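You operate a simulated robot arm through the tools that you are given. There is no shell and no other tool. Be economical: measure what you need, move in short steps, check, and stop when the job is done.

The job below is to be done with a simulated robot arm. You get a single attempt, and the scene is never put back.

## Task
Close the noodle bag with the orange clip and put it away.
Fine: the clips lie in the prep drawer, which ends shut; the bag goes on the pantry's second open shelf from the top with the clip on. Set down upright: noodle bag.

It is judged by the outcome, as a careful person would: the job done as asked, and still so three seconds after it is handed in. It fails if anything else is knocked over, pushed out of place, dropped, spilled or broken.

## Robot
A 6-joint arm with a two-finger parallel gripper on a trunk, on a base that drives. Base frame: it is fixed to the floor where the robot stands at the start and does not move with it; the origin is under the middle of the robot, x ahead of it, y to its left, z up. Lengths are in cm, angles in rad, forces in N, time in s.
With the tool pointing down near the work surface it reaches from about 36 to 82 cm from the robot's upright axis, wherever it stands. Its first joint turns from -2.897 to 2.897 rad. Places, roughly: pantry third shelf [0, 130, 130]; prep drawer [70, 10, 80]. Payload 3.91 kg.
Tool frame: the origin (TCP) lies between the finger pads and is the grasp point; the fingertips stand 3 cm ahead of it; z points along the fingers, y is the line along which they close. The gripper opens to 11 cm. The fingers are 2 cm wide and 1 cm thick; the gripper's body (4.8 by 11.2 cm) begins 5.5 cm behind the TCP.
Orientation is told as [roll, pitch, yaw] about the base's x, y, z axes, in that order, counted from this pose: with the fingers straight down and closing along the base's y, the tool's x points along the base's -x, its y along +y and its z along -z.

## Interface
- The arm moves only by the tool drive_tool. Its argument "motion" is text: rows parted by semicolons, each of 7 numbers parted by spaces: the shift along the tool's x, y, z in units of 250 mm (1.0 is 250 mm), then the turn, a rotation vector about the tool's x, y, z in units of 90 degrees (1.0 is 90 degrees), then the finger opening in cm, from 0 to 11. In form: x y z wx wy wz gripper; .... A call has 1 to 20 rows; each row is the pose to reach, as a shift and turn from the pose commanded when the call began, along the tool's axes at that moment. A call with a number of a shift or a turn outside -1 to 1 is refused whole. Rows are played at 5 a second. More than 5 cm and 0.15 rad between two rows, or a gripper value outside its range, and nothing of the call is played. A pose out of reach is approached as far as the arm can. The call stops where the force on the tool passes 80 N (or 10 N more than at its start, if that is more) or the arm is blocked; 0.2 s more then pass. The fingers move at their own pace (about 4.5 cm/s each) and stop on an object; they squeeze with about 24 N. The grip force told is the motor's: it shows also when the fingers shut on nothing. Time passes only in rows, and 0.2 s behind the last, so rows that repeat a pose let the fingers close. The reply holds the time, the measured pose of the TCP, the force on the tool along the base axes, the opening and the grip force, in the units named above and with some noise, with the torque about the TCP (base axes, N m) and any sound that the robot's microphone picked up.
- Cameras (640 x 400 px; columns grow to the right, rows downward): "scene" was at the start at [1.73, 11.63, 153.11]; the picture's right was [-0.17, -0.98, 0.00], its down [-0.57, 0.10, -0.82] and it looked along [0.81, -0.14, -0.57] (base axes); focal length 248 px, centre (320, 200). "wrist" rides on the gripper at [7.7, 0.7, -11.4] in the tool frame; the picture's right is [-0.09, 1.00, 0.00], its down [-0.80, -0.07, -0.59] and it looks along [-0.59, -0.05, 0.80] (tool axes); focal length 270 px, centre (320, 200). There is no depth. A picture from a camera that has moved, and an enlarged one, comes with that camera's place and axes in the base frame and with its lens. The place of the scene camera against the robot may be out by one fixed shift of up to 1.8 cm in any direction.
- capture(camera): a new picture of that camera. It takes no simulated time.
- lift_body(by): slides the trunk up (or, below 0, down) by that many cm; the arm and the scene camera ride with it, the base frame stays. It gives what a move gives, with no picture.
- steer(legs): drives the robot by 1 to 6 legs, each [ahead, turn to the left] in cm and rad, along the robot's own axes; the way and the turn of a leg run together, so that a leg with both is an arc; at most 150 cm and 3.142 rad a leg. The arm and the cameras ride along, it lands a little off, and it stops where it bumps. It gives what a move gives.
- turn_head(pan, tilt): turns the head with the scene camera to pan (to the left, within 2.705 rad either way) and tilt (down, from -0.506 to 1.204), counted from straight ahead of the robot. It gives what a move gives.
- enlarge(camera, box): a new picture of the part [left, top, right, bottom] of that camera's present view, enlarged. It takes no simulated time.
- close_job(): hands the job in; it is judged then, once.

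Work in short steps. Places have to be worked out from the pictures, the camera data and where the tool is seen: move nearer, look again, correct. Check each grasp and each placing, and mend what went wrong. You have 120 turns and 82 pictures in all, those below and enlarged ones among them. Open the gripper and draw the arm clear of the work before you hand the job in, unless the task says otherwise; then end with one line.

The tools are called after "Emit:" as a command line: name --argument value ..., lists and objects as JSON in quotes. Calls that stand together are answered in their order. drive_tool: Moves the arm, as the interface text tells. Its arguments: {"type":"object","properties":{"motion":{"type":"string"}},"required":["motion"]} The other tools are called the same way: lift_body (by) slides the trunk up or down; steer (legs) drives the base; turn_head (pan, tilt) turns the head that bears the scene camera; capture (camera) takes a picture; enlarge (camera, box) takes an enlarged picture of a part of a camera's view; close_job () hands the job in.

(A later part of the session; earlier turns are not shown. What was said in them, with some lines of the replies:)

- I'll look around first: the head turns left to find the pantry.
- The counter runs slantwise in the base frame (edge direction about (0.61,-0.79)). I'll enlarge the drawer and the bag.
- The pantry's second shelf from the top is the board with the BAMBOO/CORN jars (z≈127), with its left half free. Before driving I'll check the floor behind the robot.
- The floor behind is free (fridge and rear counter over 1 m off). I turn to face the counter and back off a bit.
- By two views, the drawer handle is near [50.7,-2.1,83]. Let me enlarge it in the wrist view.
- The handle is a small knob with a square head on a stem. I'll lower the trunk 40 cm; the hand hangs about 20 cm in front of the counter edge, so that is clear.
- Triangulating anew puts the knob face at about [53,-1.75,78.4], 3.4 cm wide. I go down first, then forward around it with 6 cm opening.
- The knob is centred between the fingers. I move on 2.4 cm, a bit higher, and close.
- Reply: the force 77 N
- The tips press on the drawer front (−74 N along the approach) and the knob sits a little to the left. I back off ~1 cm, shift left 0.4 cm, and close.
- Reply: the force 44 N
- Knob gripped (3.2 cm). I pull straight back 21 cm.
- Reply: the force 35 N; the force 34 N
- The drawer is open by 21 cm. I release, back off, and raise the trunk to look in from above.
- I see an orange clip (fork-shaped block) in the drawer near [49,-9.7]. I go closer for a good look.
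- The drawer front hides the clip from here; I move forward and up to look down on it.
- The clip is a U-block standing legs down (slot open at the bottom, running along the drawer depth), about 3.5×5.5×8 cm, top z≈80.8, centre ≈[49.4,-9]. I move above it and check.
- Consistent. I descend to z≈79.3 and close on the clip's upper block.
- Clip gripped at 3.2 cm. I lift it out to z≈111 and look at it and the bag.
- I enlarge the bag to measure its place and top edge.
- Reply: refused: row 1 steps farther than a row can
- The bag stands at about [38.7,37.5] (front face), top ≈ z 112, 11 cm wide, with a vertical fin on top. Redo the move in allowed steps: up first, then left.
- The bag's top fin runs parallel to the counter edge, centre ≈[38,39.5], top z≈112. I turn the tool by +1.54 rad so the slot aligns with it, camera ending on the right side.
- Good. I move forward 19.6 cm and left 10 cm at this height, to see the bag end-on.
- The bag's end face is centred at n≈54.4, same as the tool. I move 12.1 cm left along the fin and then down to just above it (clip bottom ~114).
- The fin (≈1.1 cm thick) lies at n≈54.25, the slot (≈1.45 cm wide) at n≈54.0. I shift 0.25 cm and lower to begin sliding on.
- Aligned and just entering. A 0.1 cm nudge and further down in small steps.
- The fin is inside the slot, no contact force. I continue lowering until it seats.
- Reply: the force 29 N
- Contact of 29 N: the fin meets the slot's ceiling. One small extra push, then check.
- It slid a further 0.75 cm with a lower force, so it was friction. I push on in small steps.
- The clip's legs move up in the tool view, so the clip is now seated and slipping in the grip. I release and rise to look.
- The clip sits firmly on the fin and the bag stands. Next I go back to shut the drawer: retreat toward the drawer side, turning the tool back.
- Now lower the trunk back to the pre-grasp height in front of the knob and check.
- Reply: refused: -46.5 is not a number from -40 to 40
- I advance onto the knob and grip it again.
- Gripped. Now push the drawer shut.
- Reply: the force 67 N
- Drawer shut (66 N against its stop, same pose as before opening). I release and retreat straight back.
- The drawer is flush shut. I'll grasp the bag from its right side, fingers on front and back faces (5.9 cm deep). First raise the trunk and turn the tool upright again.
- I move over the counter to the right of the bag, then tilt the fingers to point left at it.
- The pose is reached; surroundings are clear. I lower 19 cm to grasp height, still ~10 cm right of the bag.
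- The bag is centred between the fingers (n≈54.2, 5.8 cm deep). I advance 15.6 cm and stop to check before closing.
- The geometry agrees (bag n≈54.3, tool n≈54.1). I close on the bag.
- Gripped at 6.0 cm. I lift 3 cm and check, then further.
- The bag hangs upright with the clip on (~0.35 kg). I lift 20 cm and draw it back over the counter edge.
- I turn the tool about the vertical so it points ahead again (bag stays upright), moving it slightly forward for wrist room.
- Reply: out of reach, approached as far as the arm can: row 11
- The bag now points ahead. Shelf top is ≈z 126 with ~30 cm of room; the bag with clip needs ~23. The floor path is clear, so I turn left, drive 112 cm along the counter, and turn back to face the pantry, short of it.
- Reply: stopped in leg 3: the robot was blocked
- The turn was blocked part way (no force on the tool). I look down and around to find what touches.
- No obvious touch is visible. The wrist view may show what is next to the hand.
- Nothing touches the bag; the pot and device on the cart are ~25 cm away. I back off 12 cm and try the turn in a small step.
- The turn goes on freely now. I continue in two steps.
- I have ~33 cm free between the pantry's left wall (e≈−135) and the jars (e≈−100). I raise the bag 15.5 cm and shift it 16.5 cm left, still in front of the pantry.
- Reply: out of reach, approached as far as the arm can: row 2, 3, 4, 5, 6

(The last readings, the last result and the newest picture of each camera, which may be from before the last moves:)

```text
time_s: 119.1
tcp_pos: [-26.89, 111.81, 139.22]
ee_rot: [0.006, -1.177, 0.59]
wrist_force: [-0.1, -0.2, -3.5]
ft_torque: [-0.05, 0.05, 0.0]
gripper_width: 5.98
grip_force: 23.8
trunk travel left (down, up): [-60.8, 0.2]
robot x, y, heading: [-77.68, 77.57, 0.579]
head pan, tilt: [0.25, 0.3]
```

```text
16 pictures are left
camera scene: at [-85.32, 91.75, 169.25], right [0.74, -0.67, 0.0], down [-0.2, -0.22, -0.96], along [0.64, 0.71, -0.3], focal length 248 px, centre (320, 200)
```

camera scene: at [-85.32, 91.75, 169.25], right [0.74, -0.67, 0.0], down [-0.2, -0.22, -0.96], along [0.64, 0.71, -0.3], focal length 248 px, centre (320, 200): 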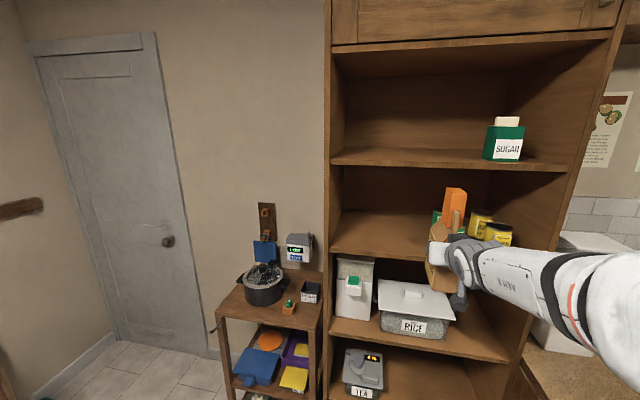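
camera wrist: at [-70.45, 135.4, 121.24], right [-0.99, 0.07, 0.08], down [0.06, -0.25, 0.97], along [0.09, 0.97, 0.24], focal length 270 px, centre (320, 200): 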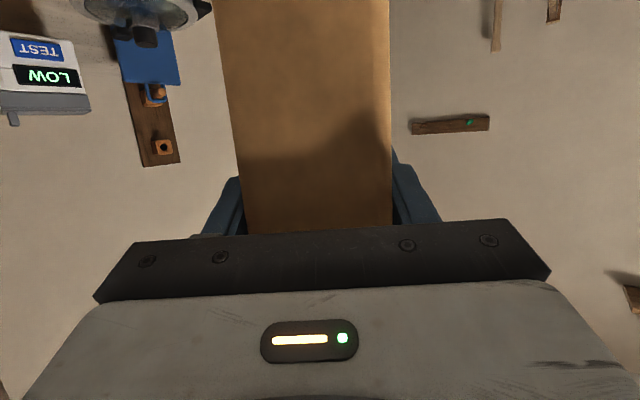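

The arm is at its sideways limit (e≈−107), so I shift the base ~10 cm left by an S manoeuvre, backing off first.

Emit:
steer --legs '[[-20, 0], [0, 0.5], [22, 0], [0, -0.48]]'

Emit:
capture --camera "scene"

```text
time_s: 121.6
tcp_pos: [-54.98, 113.66, 138.87]
ee_rot: [-0.354, -1.161, 1.276]
wrist_force: [-0.1, 1.0, -3.9]
ft_torque: [-0.07, 0.02, -0.02]
gripper_width: 6.01
grip_force: 24.2
trunk travel left (down, up): [-60.8, 0.2]
robot x, y, heading: [-94.08, 66.88, 0.831]
head pan, tilt: [0.25, 0.3]
stopped in leg 2: the robot was blocked; the commanded pose is now the measured one
```

```text
15 pictures are left
camera scene: at [-105.22, 78.34, 169.23], right [0.88, -0.47, 0.0], down [-0.14, -0.26, -0.95], along [0.45, 0.84, -0.3], focal length 248 px, centre (320, 200)
```

scene: 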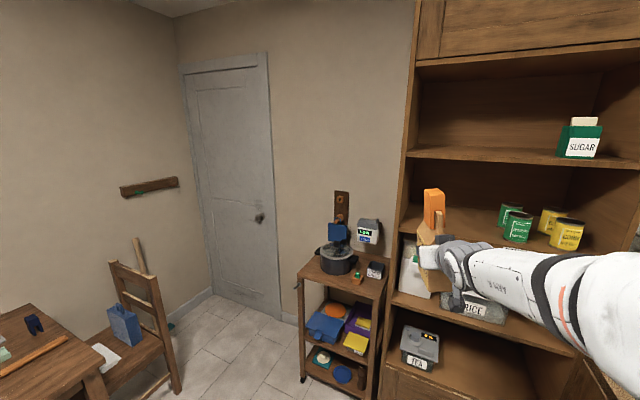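

The bump twisted the wrist: the arm was at a joint limit (bag tilted ~8°). I level the bag and turn the tool +0.3 rad left relative to the base, away from the limit.

Emit:
drive_tool --motion "0 0 0 0 0 0.05 3; 0 0 0 0 0 0.095 3; 0 0 0 0 0 0.095 3"

Emit:
drive_tool --motion "0 0 0 -0.059 0 -0.024 3; 0 0 0 -0.118 0 -0.048 3; 0 0 0 -0.177 0 -0.072 3; 0 0 0 -0.177 0 -0.072 3"

```text
time_s: 122.4
tcp_pos: [-54.97, 113.47, 139.08]
ee_rot: [0.003, -1.19, 0.89]
wrist_force: [0.4, 0.8, -3.2]
ft_torque: [-0.07, 0.03, -0.02]
gripper_width: 5.97
grip_force: 24.4
trunk travel left (down, up): [-60.8, 0.2]
robot x, y, heading: [-93.73, 66.21, 0.827]
head pan, tilt: [0.25, 0.3]
```

```text
time_s: 123.4
tcp_pos: [-54.97, 113.48, 139.05]
ee_rot: [-0.003, -1.187, 1.198]
wrist_force: [0.6, 0.0, -4.0]
ft_torque: [-0.05, 0.0, -0.01]
gripper_width: 5.97
grip_force: 24.0
out of reach, approached as far as the arm can: row 1
trunk travel left (down, up): [-60.8, 0.2]
robot x, y, heading: [-93.94, 66.63, 0.825]
head pan, tilt: [0.25, 0.3]
```

Level, and 0.37 rad left of the heading. Now I drive to a staging point further left: turn, drive 32 cm, and turn back by stages.

Emit:
steer --legs '[[0, 0.598], [31.8, 0], [0, -0.5], [0, -0.513]]'

```text
time_s: 130.1
tcp_pos: [-35.08, 125.06, 139.14]
ee_rot: [-0.008, -1.19, 0.784]
wrist_force: [-0.2, 0.4, -3.5]
ft_torque: [-0.04, 0.07, -0.05]
gripper_width: 5.99
grip_force: 24.3
trunk travel left (down, up): [-60.8, 0.2]
robot x, y, heading: [-90.77, 100.14, 0.426]
head pan, tilt: [0.25, 0.3]
```

No block this time. I turn the tool −0.15 rad to square with the shelf and view it.

Emit:
drive_tool --motion "0 0 0 0.044 0 0.018 3; 0 0 0 0.0885 0 0.036 3; 0 0 0 0.0885 0 0.036 3"

Emit:
turn_head --pan 0.2 --tilt 0.35

Emit:
capture --camera "scene"

```text
time_s: 130.9
tcp_pos: [-35.04, 125.12, 139.04]
ee_rot: [-0.003, -1.187, 0.63]
wrist_force: [0.0, 0.0, -2.3]
ft_torque: [-0.07, 0.08, 0.04]
gripper_width: 6.01
grip_force: 24.3
trunk travel left (down, up): [-60.8, 0.2]
robot x, y, heading: [-90.54, 100.36, 0.423]
head pan, tilt: [0.25, 0.3]
```

```text
time_s: 131.5
tcp_pos: [-34.99, 125.0, 139.04]
ee_rot: [-0.003, -1.191, 0.63]
wrist_force: [-0.4, 0.0, -4.0]
ft_torque: [-0.05, 0.03, 0.0]
gripper_width: 6.0
grip_force: 24.1
trunk travel left (down, up): [-60.8, 0.2]
robot x, y, heading: [-90.61, 99.98, 0.43]
head pan, tilt: [0.201, 0.351]
```

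```text
14 pictures are left
camera scene: at [-95.66, 114.82, 168.78], right [0.59, -0.81, 0.0], down [-0.28, -0.2, -0.94], along [0.76, 0.55, -0.34], focal length 248 px, centre (320, 200)
```

scene: 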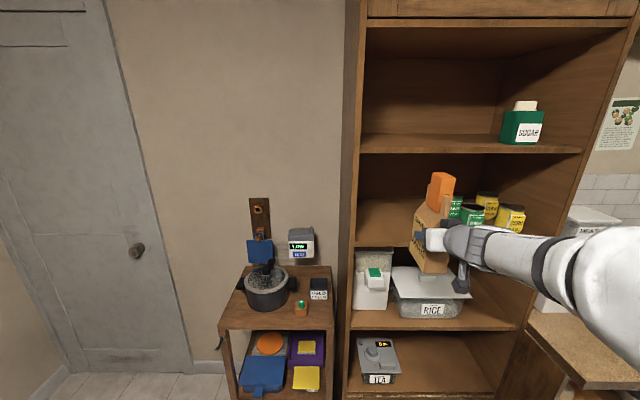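

Emit:
enlarge --camera "scene" --box '[340, 130, 560, 330]'

```text
2.00 times, centred on (450, 230) of scene
camera zoom: at [-95.66, 114.82, 168.78], right [0.59, -0.81, 0.0], down [-0.28, -0.2, -0.94], along [0.76, 0.55, -0.34], focal length 495 px, centre (60, 140)
```

zoom: 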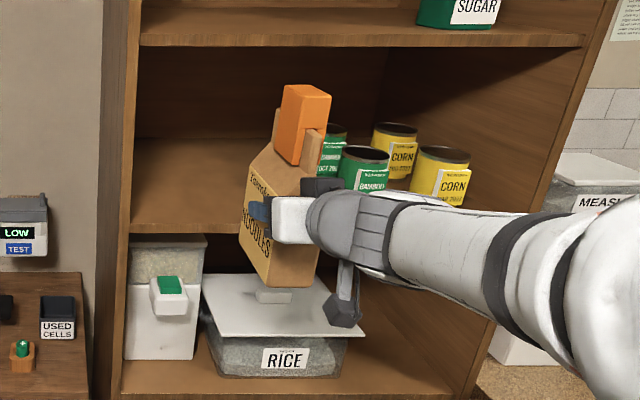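

The bag looks upright, with ~3 cm under it and ~5 cm above. I drive forward 14 cm and check.

Emit:
steer --legs '[[14, 0]]'

Emit:
enlarge --camera "scene" --box '[340, 130, 560, 330]'

```text
time_s: 132.8
tcp_pos: [-22.08, 130.98, 139.02]
ee_rot: [-0.001, -1.188, 0.631]
wrist_force: [0.8, -0.7, -3.7]
ft_torque: [-0.04, 0.09, -0.01]
gripper_width: 6.01
grip_force: 24.2
trunk travel left (down, up): [-60.8, 0.2]
robot x, y, heading: [-77.99, 105.81, 0.421]
head pan, tilt: [0.201, 0.351]
```

```text
2.00 times, centred on (450, 230) of scene
camera zoom: at [-82.72, 120.71, 168.77], right [0.59, -0.81, 0.0], down [-0.28, -0.2, -0.94], along [0.76, 0.55, -0.35], focal length 495 px, centre (60, 140)
```

zoom: 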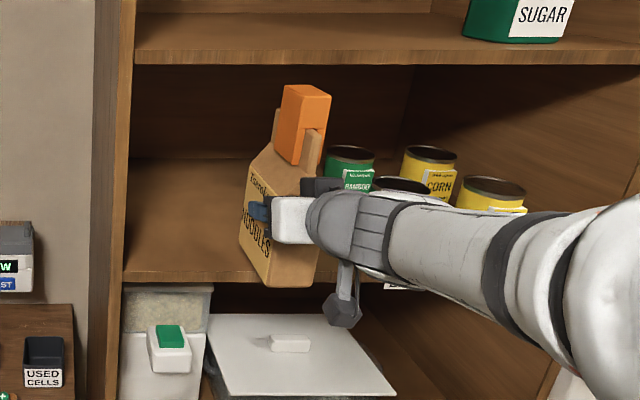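

Clear on all sides. I drive 13 cm more to bring the bag over the shelf.

Emit:
steer --legs '[[13, 0]]'

Emit:
enlarge --camera "scene" --box '[340, 130, 560, 330]'

```text
time_s: 134.1
tcp_pos: [-10.15, 136.37, 138.9]
ee_rot: [-0.002, -1.188, 0.631]
wrist_force: [-0.2, 0.4, -4.1]
ft_torque: [-0.03, 0.05, 0.01]
gripper_width: 6.01
grip_force: 24.5
trunk travel left (down, up): [-60.8, 0.2]
robot x, y, heading: [-65.87, 111.33, 0.425]
head pan, tilt: [0.201, 0.351]
```

```text
2.00 times, centred on (450, 230) of scene
camera zoom: at [-70.74, 126.17, 168.77], right [0.59, -0.81, 0.0], down [-0.28, -0.2, -0.94], along [0.76, 0.55, -0.35], focal length 495 px, centre (60, 140)
```

zoom: 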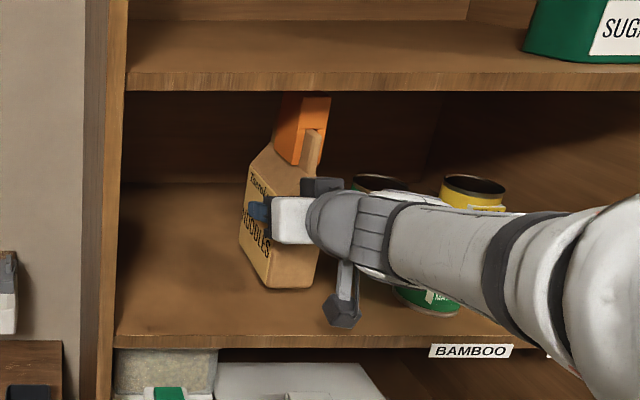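

The bag is over the shelf, ~4 cm behind its front edge, well left of the jars. I lower 2 cm and read the force.

Emit:
drive_tool --motion "0.0185 0 0.0076 0 0 0 3; 0.037 0 0.0151 0 0 0 3; 0.0555 0 0.0227 0 0 0 3; 0.074 0 0.0302 0 0 0 3"

Emit:
drive_tool --motion "0.009 0 0.004 0 0 0 3; 0.0185 0 0.0076 0 0 0 3"

```text
time_s: 135.1
tcp_pos: [-10.37, 136.34, 136.97]
ee_rot: [0.0, -1.188, 0.627]
wrist_force: [-0.6, 0.5, -3.6]
ft_torque: [-0.05, 0.07, 0.01]
gripper_width: 5.96
grip_force: 24.0
trunk travel left (down, up): [-60.8, 0.2]
robot x, y, heading: [-65.74, 111.28, 0.436]
head pan, tilt: [0.201, 0.351]
```

```text
time_s: 135.7
tcp_pos: [-10.24, 136.32, 136.55]
ee_rot: [-0.003, -1.189, 0.631]
wrist_force: [-0.8, 1.3, -3.4]
ft_torque: [-0.03, 0.07, 0.01]
gripper_width: 5.95
grip_force: 24.3
trunk travel left (down, up): [-60.8, 0.2]
robot x, y, heading: [-66.11, 110.96, 0.43]
head pan, tilt: [0.201, 0.351]
```

Still free (−3.4 N). I lower on in 0.4 cm steps, reading between.

Emit:
drive_tool --motion "0.0074 0 0.003 0 0 0 3; 0.0148 0 0.006 0 0 0 3"

Emit:
drive_tool --motion "0.0074 0 0.003 0 0 0 3; 0.0148 0 0.006 0 0 0 3"

Emit:
enlarge --camera "scene" --box '[400, 200, 500, 290]'

```text
time_s: 136.3
tcp_pos: [-10.39, 136.36, 136.02]
ee_rot: [-0.003, -1.188, 0.633]
wrist_force: [0.1, 0.2, -3.7]
ft_torque: [-0.06, 0.08, 0.02]
gripper_width: 6.01
grip_force: 24.5
trunk travel left (down, up): [-60.8, 0.2]
robot x, y, heading: [-65.98, 111.05, 0.427]
head pan, tilt: [0.201, 0.351]
```

```text
time_s: 136.9
tcp_pos: [-10.33, 136.26, 135.58]
ee_rot: [-0.002, -1.19, 0.631]
wrist_force: [0.0, 0.6, -3.9]
ft_torque: [-0.02, 0.02, -0.02]
gripper_width: 6.0
grip_force: 24.2
trunk travel left (down, up): [-60.8, 0.2]
robot x, y, heading: [-65.62, 111.08, 0.426]
head pan, tilt: [0.201, 0.351]
```

```text
4.44 times, centred on (450, 245) of scene
camera zoom: at [-70.95, 126.08, 168.78], right [0.59, -0.81, 0.0], down [-0.28, -0.2, -0.94], along [0.76, 0.55, -0.34], focal length 1100 px, centre (-258, 0)
```

zoom: 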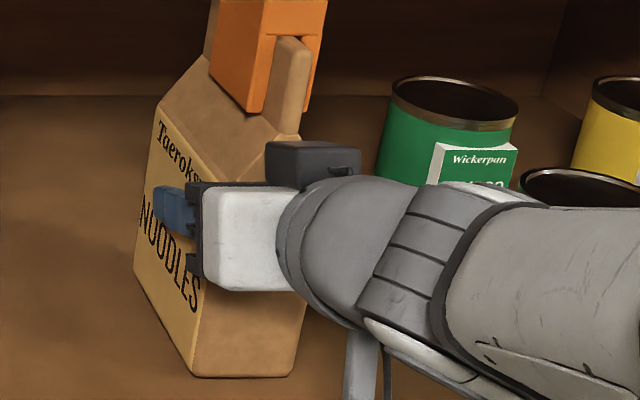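

Not touching yet. I continue down in 0.5 cm steps.

Emit:
drive_tool --motion "0.0092 0 0.0038 0 0 0 3; 0.0185 0 0.0076 0 0 0 3"

Emit:
drive_tool --motion "0.0074 0 0.003 0 0 0 3; 0.0148 0 0.006 0 0 0 3"

Emit:
drive_tool --motion "0.0074 0 0.003 0 0 0 3; 0.0148 0 0.006 0 0 0 3"

```text
time_s: 137.5
tcp_pos: [-10.28, 136.35, 135.38]
ee_rot: [0.0, -1.192, 0.63]
wrist_force: [1.4, 0.2, 4.6]
ft_torque: [-0.05, 0.3, -0.02]
gripper_width: 6.01
grip_force: 23.8
trunk travel left (down, up): [-60.8, 0.2]
robot x, y, heading: [-65.91, 110.99, 0.429]
head pan, tilt: [0.201, 0.351]
```

```text
time_s: 138.1
tcp_pos: [-10.31, 136.35, 135.03]
ee_rot: [-0.001, -1.191, 0.629]
wrist_force: [4.7, 1.2, 18.4]
ft_torque: [-0.13, 0.28, -0.11]
gripper_width: 5.97
grip_force: 24.4
trunk travel left (down, up): [-60.8, 0.2]
robot x, y, heading: [-66.2, 111.29, 0.423]
head pan, tilt: [0.201, 0.351]
```

```text
time_s: 138.7
tcp_pos: [-10.3, 136.29, 134.66]
ee_rot: [-0.002, -1.193, 0.63]
wrist_force: [2.2, -1.3, 20.7]
ft_torque: [0.01, 0.08, 0.06]
gripper_width: 5.98
grip_force: 24.4
trunk travel left (down, up): [-60.8, 0.2]
robot x, y, heading: [-65.95, 110.92, 0.422]
head pan, tilt: [0.201, 0.351]
```

The bag stands on the shelf (contact at z≈135.2). I relieve the press, open to 9 cm, and look.

Emit:
drive_tool --motion "-0.015 0 -0.006 0 0 0 5.5; -0.018 0 -0.0075 0 0 0 6.4; -0.018 0 -0.0075 0 0 0 7.5; -0.018 0 -0.0075 0 0 0 8.8; -0.018 0 -0.0075 0 0 0 8.8"

Emit:
enlarge --camera "scene" --box '[370, 150, 510, 290]'

```text
time_s: 139.9
tcp_pos: [-10.25, 136.33, 134.92]
ee_rot: [-0.001, -1.188, 0.63]
wrist_force: [-0.1, -0.4, 0.2]
ft_torque: [-0.02, 0.02, -0.01]
gripper_width: 8.77
grip_force: 0.0
trunk travel left (down, up): [-60.8, 0.2]
robot x, y, heading: [-65.86, 111.16, 0.427]
head pan, tilt: [0.201, 0.351]
```

```text
2.86 times, centred on (440, 220) of scene
camera zoom: at [-70.98, 126.06, 168.78], right [0.59, -0.81, 0.0], down [-0.28, -0.2, -0.94], along [0.76, 0.55, -0.34], focal length 707 px, centre (-23, 143)
```

zoom: 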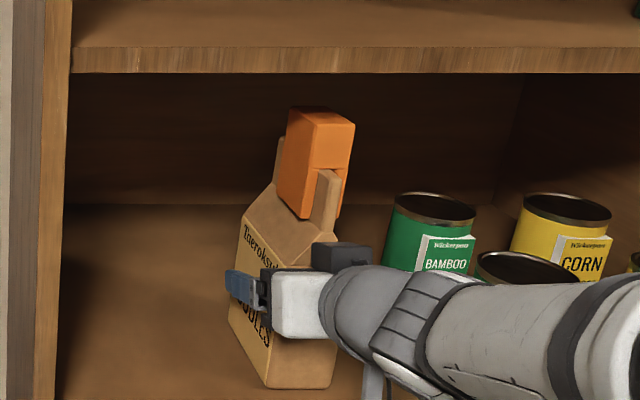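

Released; the bag stands. I draw the fingers straight back 10 cm.

Emit:
drive_tool --motion "0.015 0 -0.037 0 0 0 8.8; 0.045 0 -0.111 0 0 0 8.8; 0.076 0 -0.185 0 0 0 8.8; 0.113 0 -0.278 0 0 0 8.8; 0.151 0 -0.37 0 0 0 8.8"

Emit:
enlarge --camera "scene" --box '[370, 150, 510, 290]'

```text
time_s: 141.1
tcp_pos: [-18.49, 130.45, 134.89]
ee_rot: [-0.003, -1.19, 0.628]
wrist_force: [0.7, 0.5, 0.3]
ft_torque: [-0.03, 0.0, -0.02]
gripper_width: 8.81
grip_force: 0.1
trunk travel left (down, up): [-60.8, 0.2]
robot x, y, heading: [-65.89, 111.14, 0.428]
head pan, tilt: [0.201, 0.351]
```

```text
2.86 times, centred on (440, 220) of scene
camera zoom: at [-71.09, 126.02, 168.78], right [0.59, -0.81, 0.0], down [-0.28, -0.2, -0.94], along [0.76, 0.55, -0.34], focal length 707 px, centre (-23, 143)
```

zoom: 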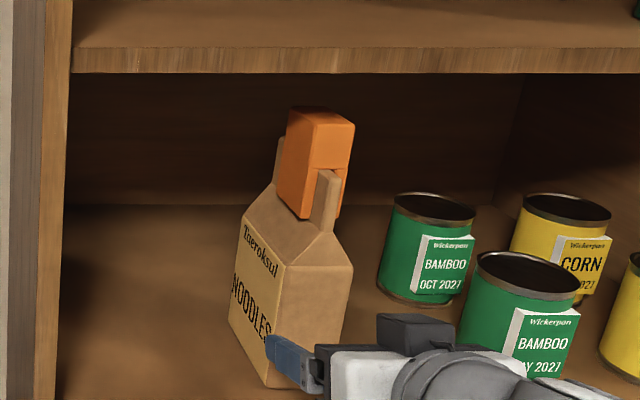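

The bag stands upright with the clip on. I drive the robot straight back 30 cm to clear the pantry and take a last look.

Emit:
steer --legs '[[-30, 0]]'

Emit:
capture --camera "scene"

Emit:
turn_head --pan -0.6 --tilt 0.5

Emit:
capture --camera "scene"

```text
time_s: 143.2
tcp_pos: [-45.88, 117.97, 134.91]
ee_rot: [-0.002, -1.192, 0.634]
wrist_force: [0.4, 0.0, 0.0]
ft_torque: [0.02, -0.03, -0.02]
gripper_width: 8.75
grip_force: 0.0
trunk travel left (down, up): [-60.8, 0.2]
robot x, y, heading: [-92.98, 98.82, 0.429]
head pan, tilt: [0.201, 0.351]
```

```text
7 pictures are left
camera scene: at [-98.47, 113.52, 168.78], right [0.59, -0.81, 0.0], down [-0.28, -0.2, -0.94], along [0.76, 0.55, -0.34], focal length 248 px, centre (320, 200)
```

scene: 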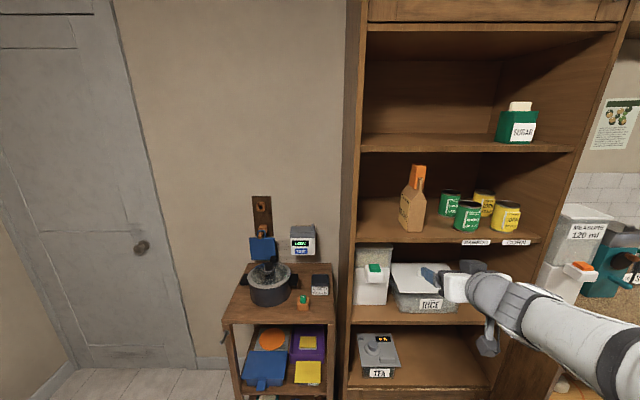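

```text
time_s: 144.3
tcp_pos: [-45.77, 117.96, 134.82]
ee_rot: [-0.002, -1.188, 0.631]
wrist_force: [0.7, -0.3, 1.1]
ft_torque: [0.03, -0.01, 0.02]
gripper_width: 8.8
grip_force: 0.0
trunk travel left (down, up): [-60.8, 0.2]
robot x, y, heading: [-93.46, 98.62, 0.428]
head pan, tilt: [-0.6, 0.499]
```

```text
6 pictures are left
camera scene: at [-96.93, 106.54, 167.41], right [-0.17, -0.99, 0.0], down [-0.47, 0.08, -0.88], along [0.87, -0.15, -0.48], focal length 248 px, centre (320, 200)
```

scene: 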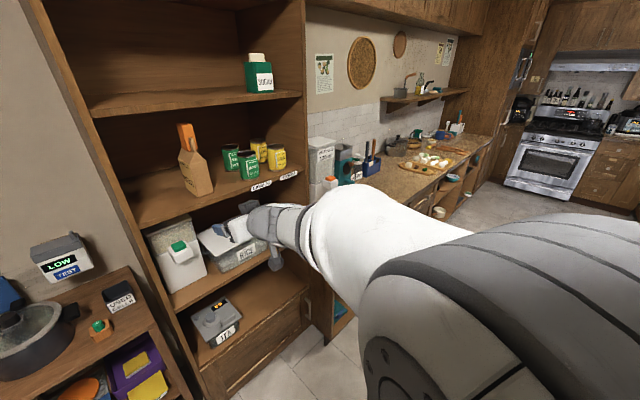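

The bag stands upright with the clip on the second open shelf from the top. The drawer is shut, the gripper is open and clear, and the neighbouring things stand as before, so I hand in.

Emit:
close_job

```text
The job is handed in.
```

The noodle bag is closed with the orange clip and stands upright on the pantry's second open shelf from the top, and the prep drawer is shut.
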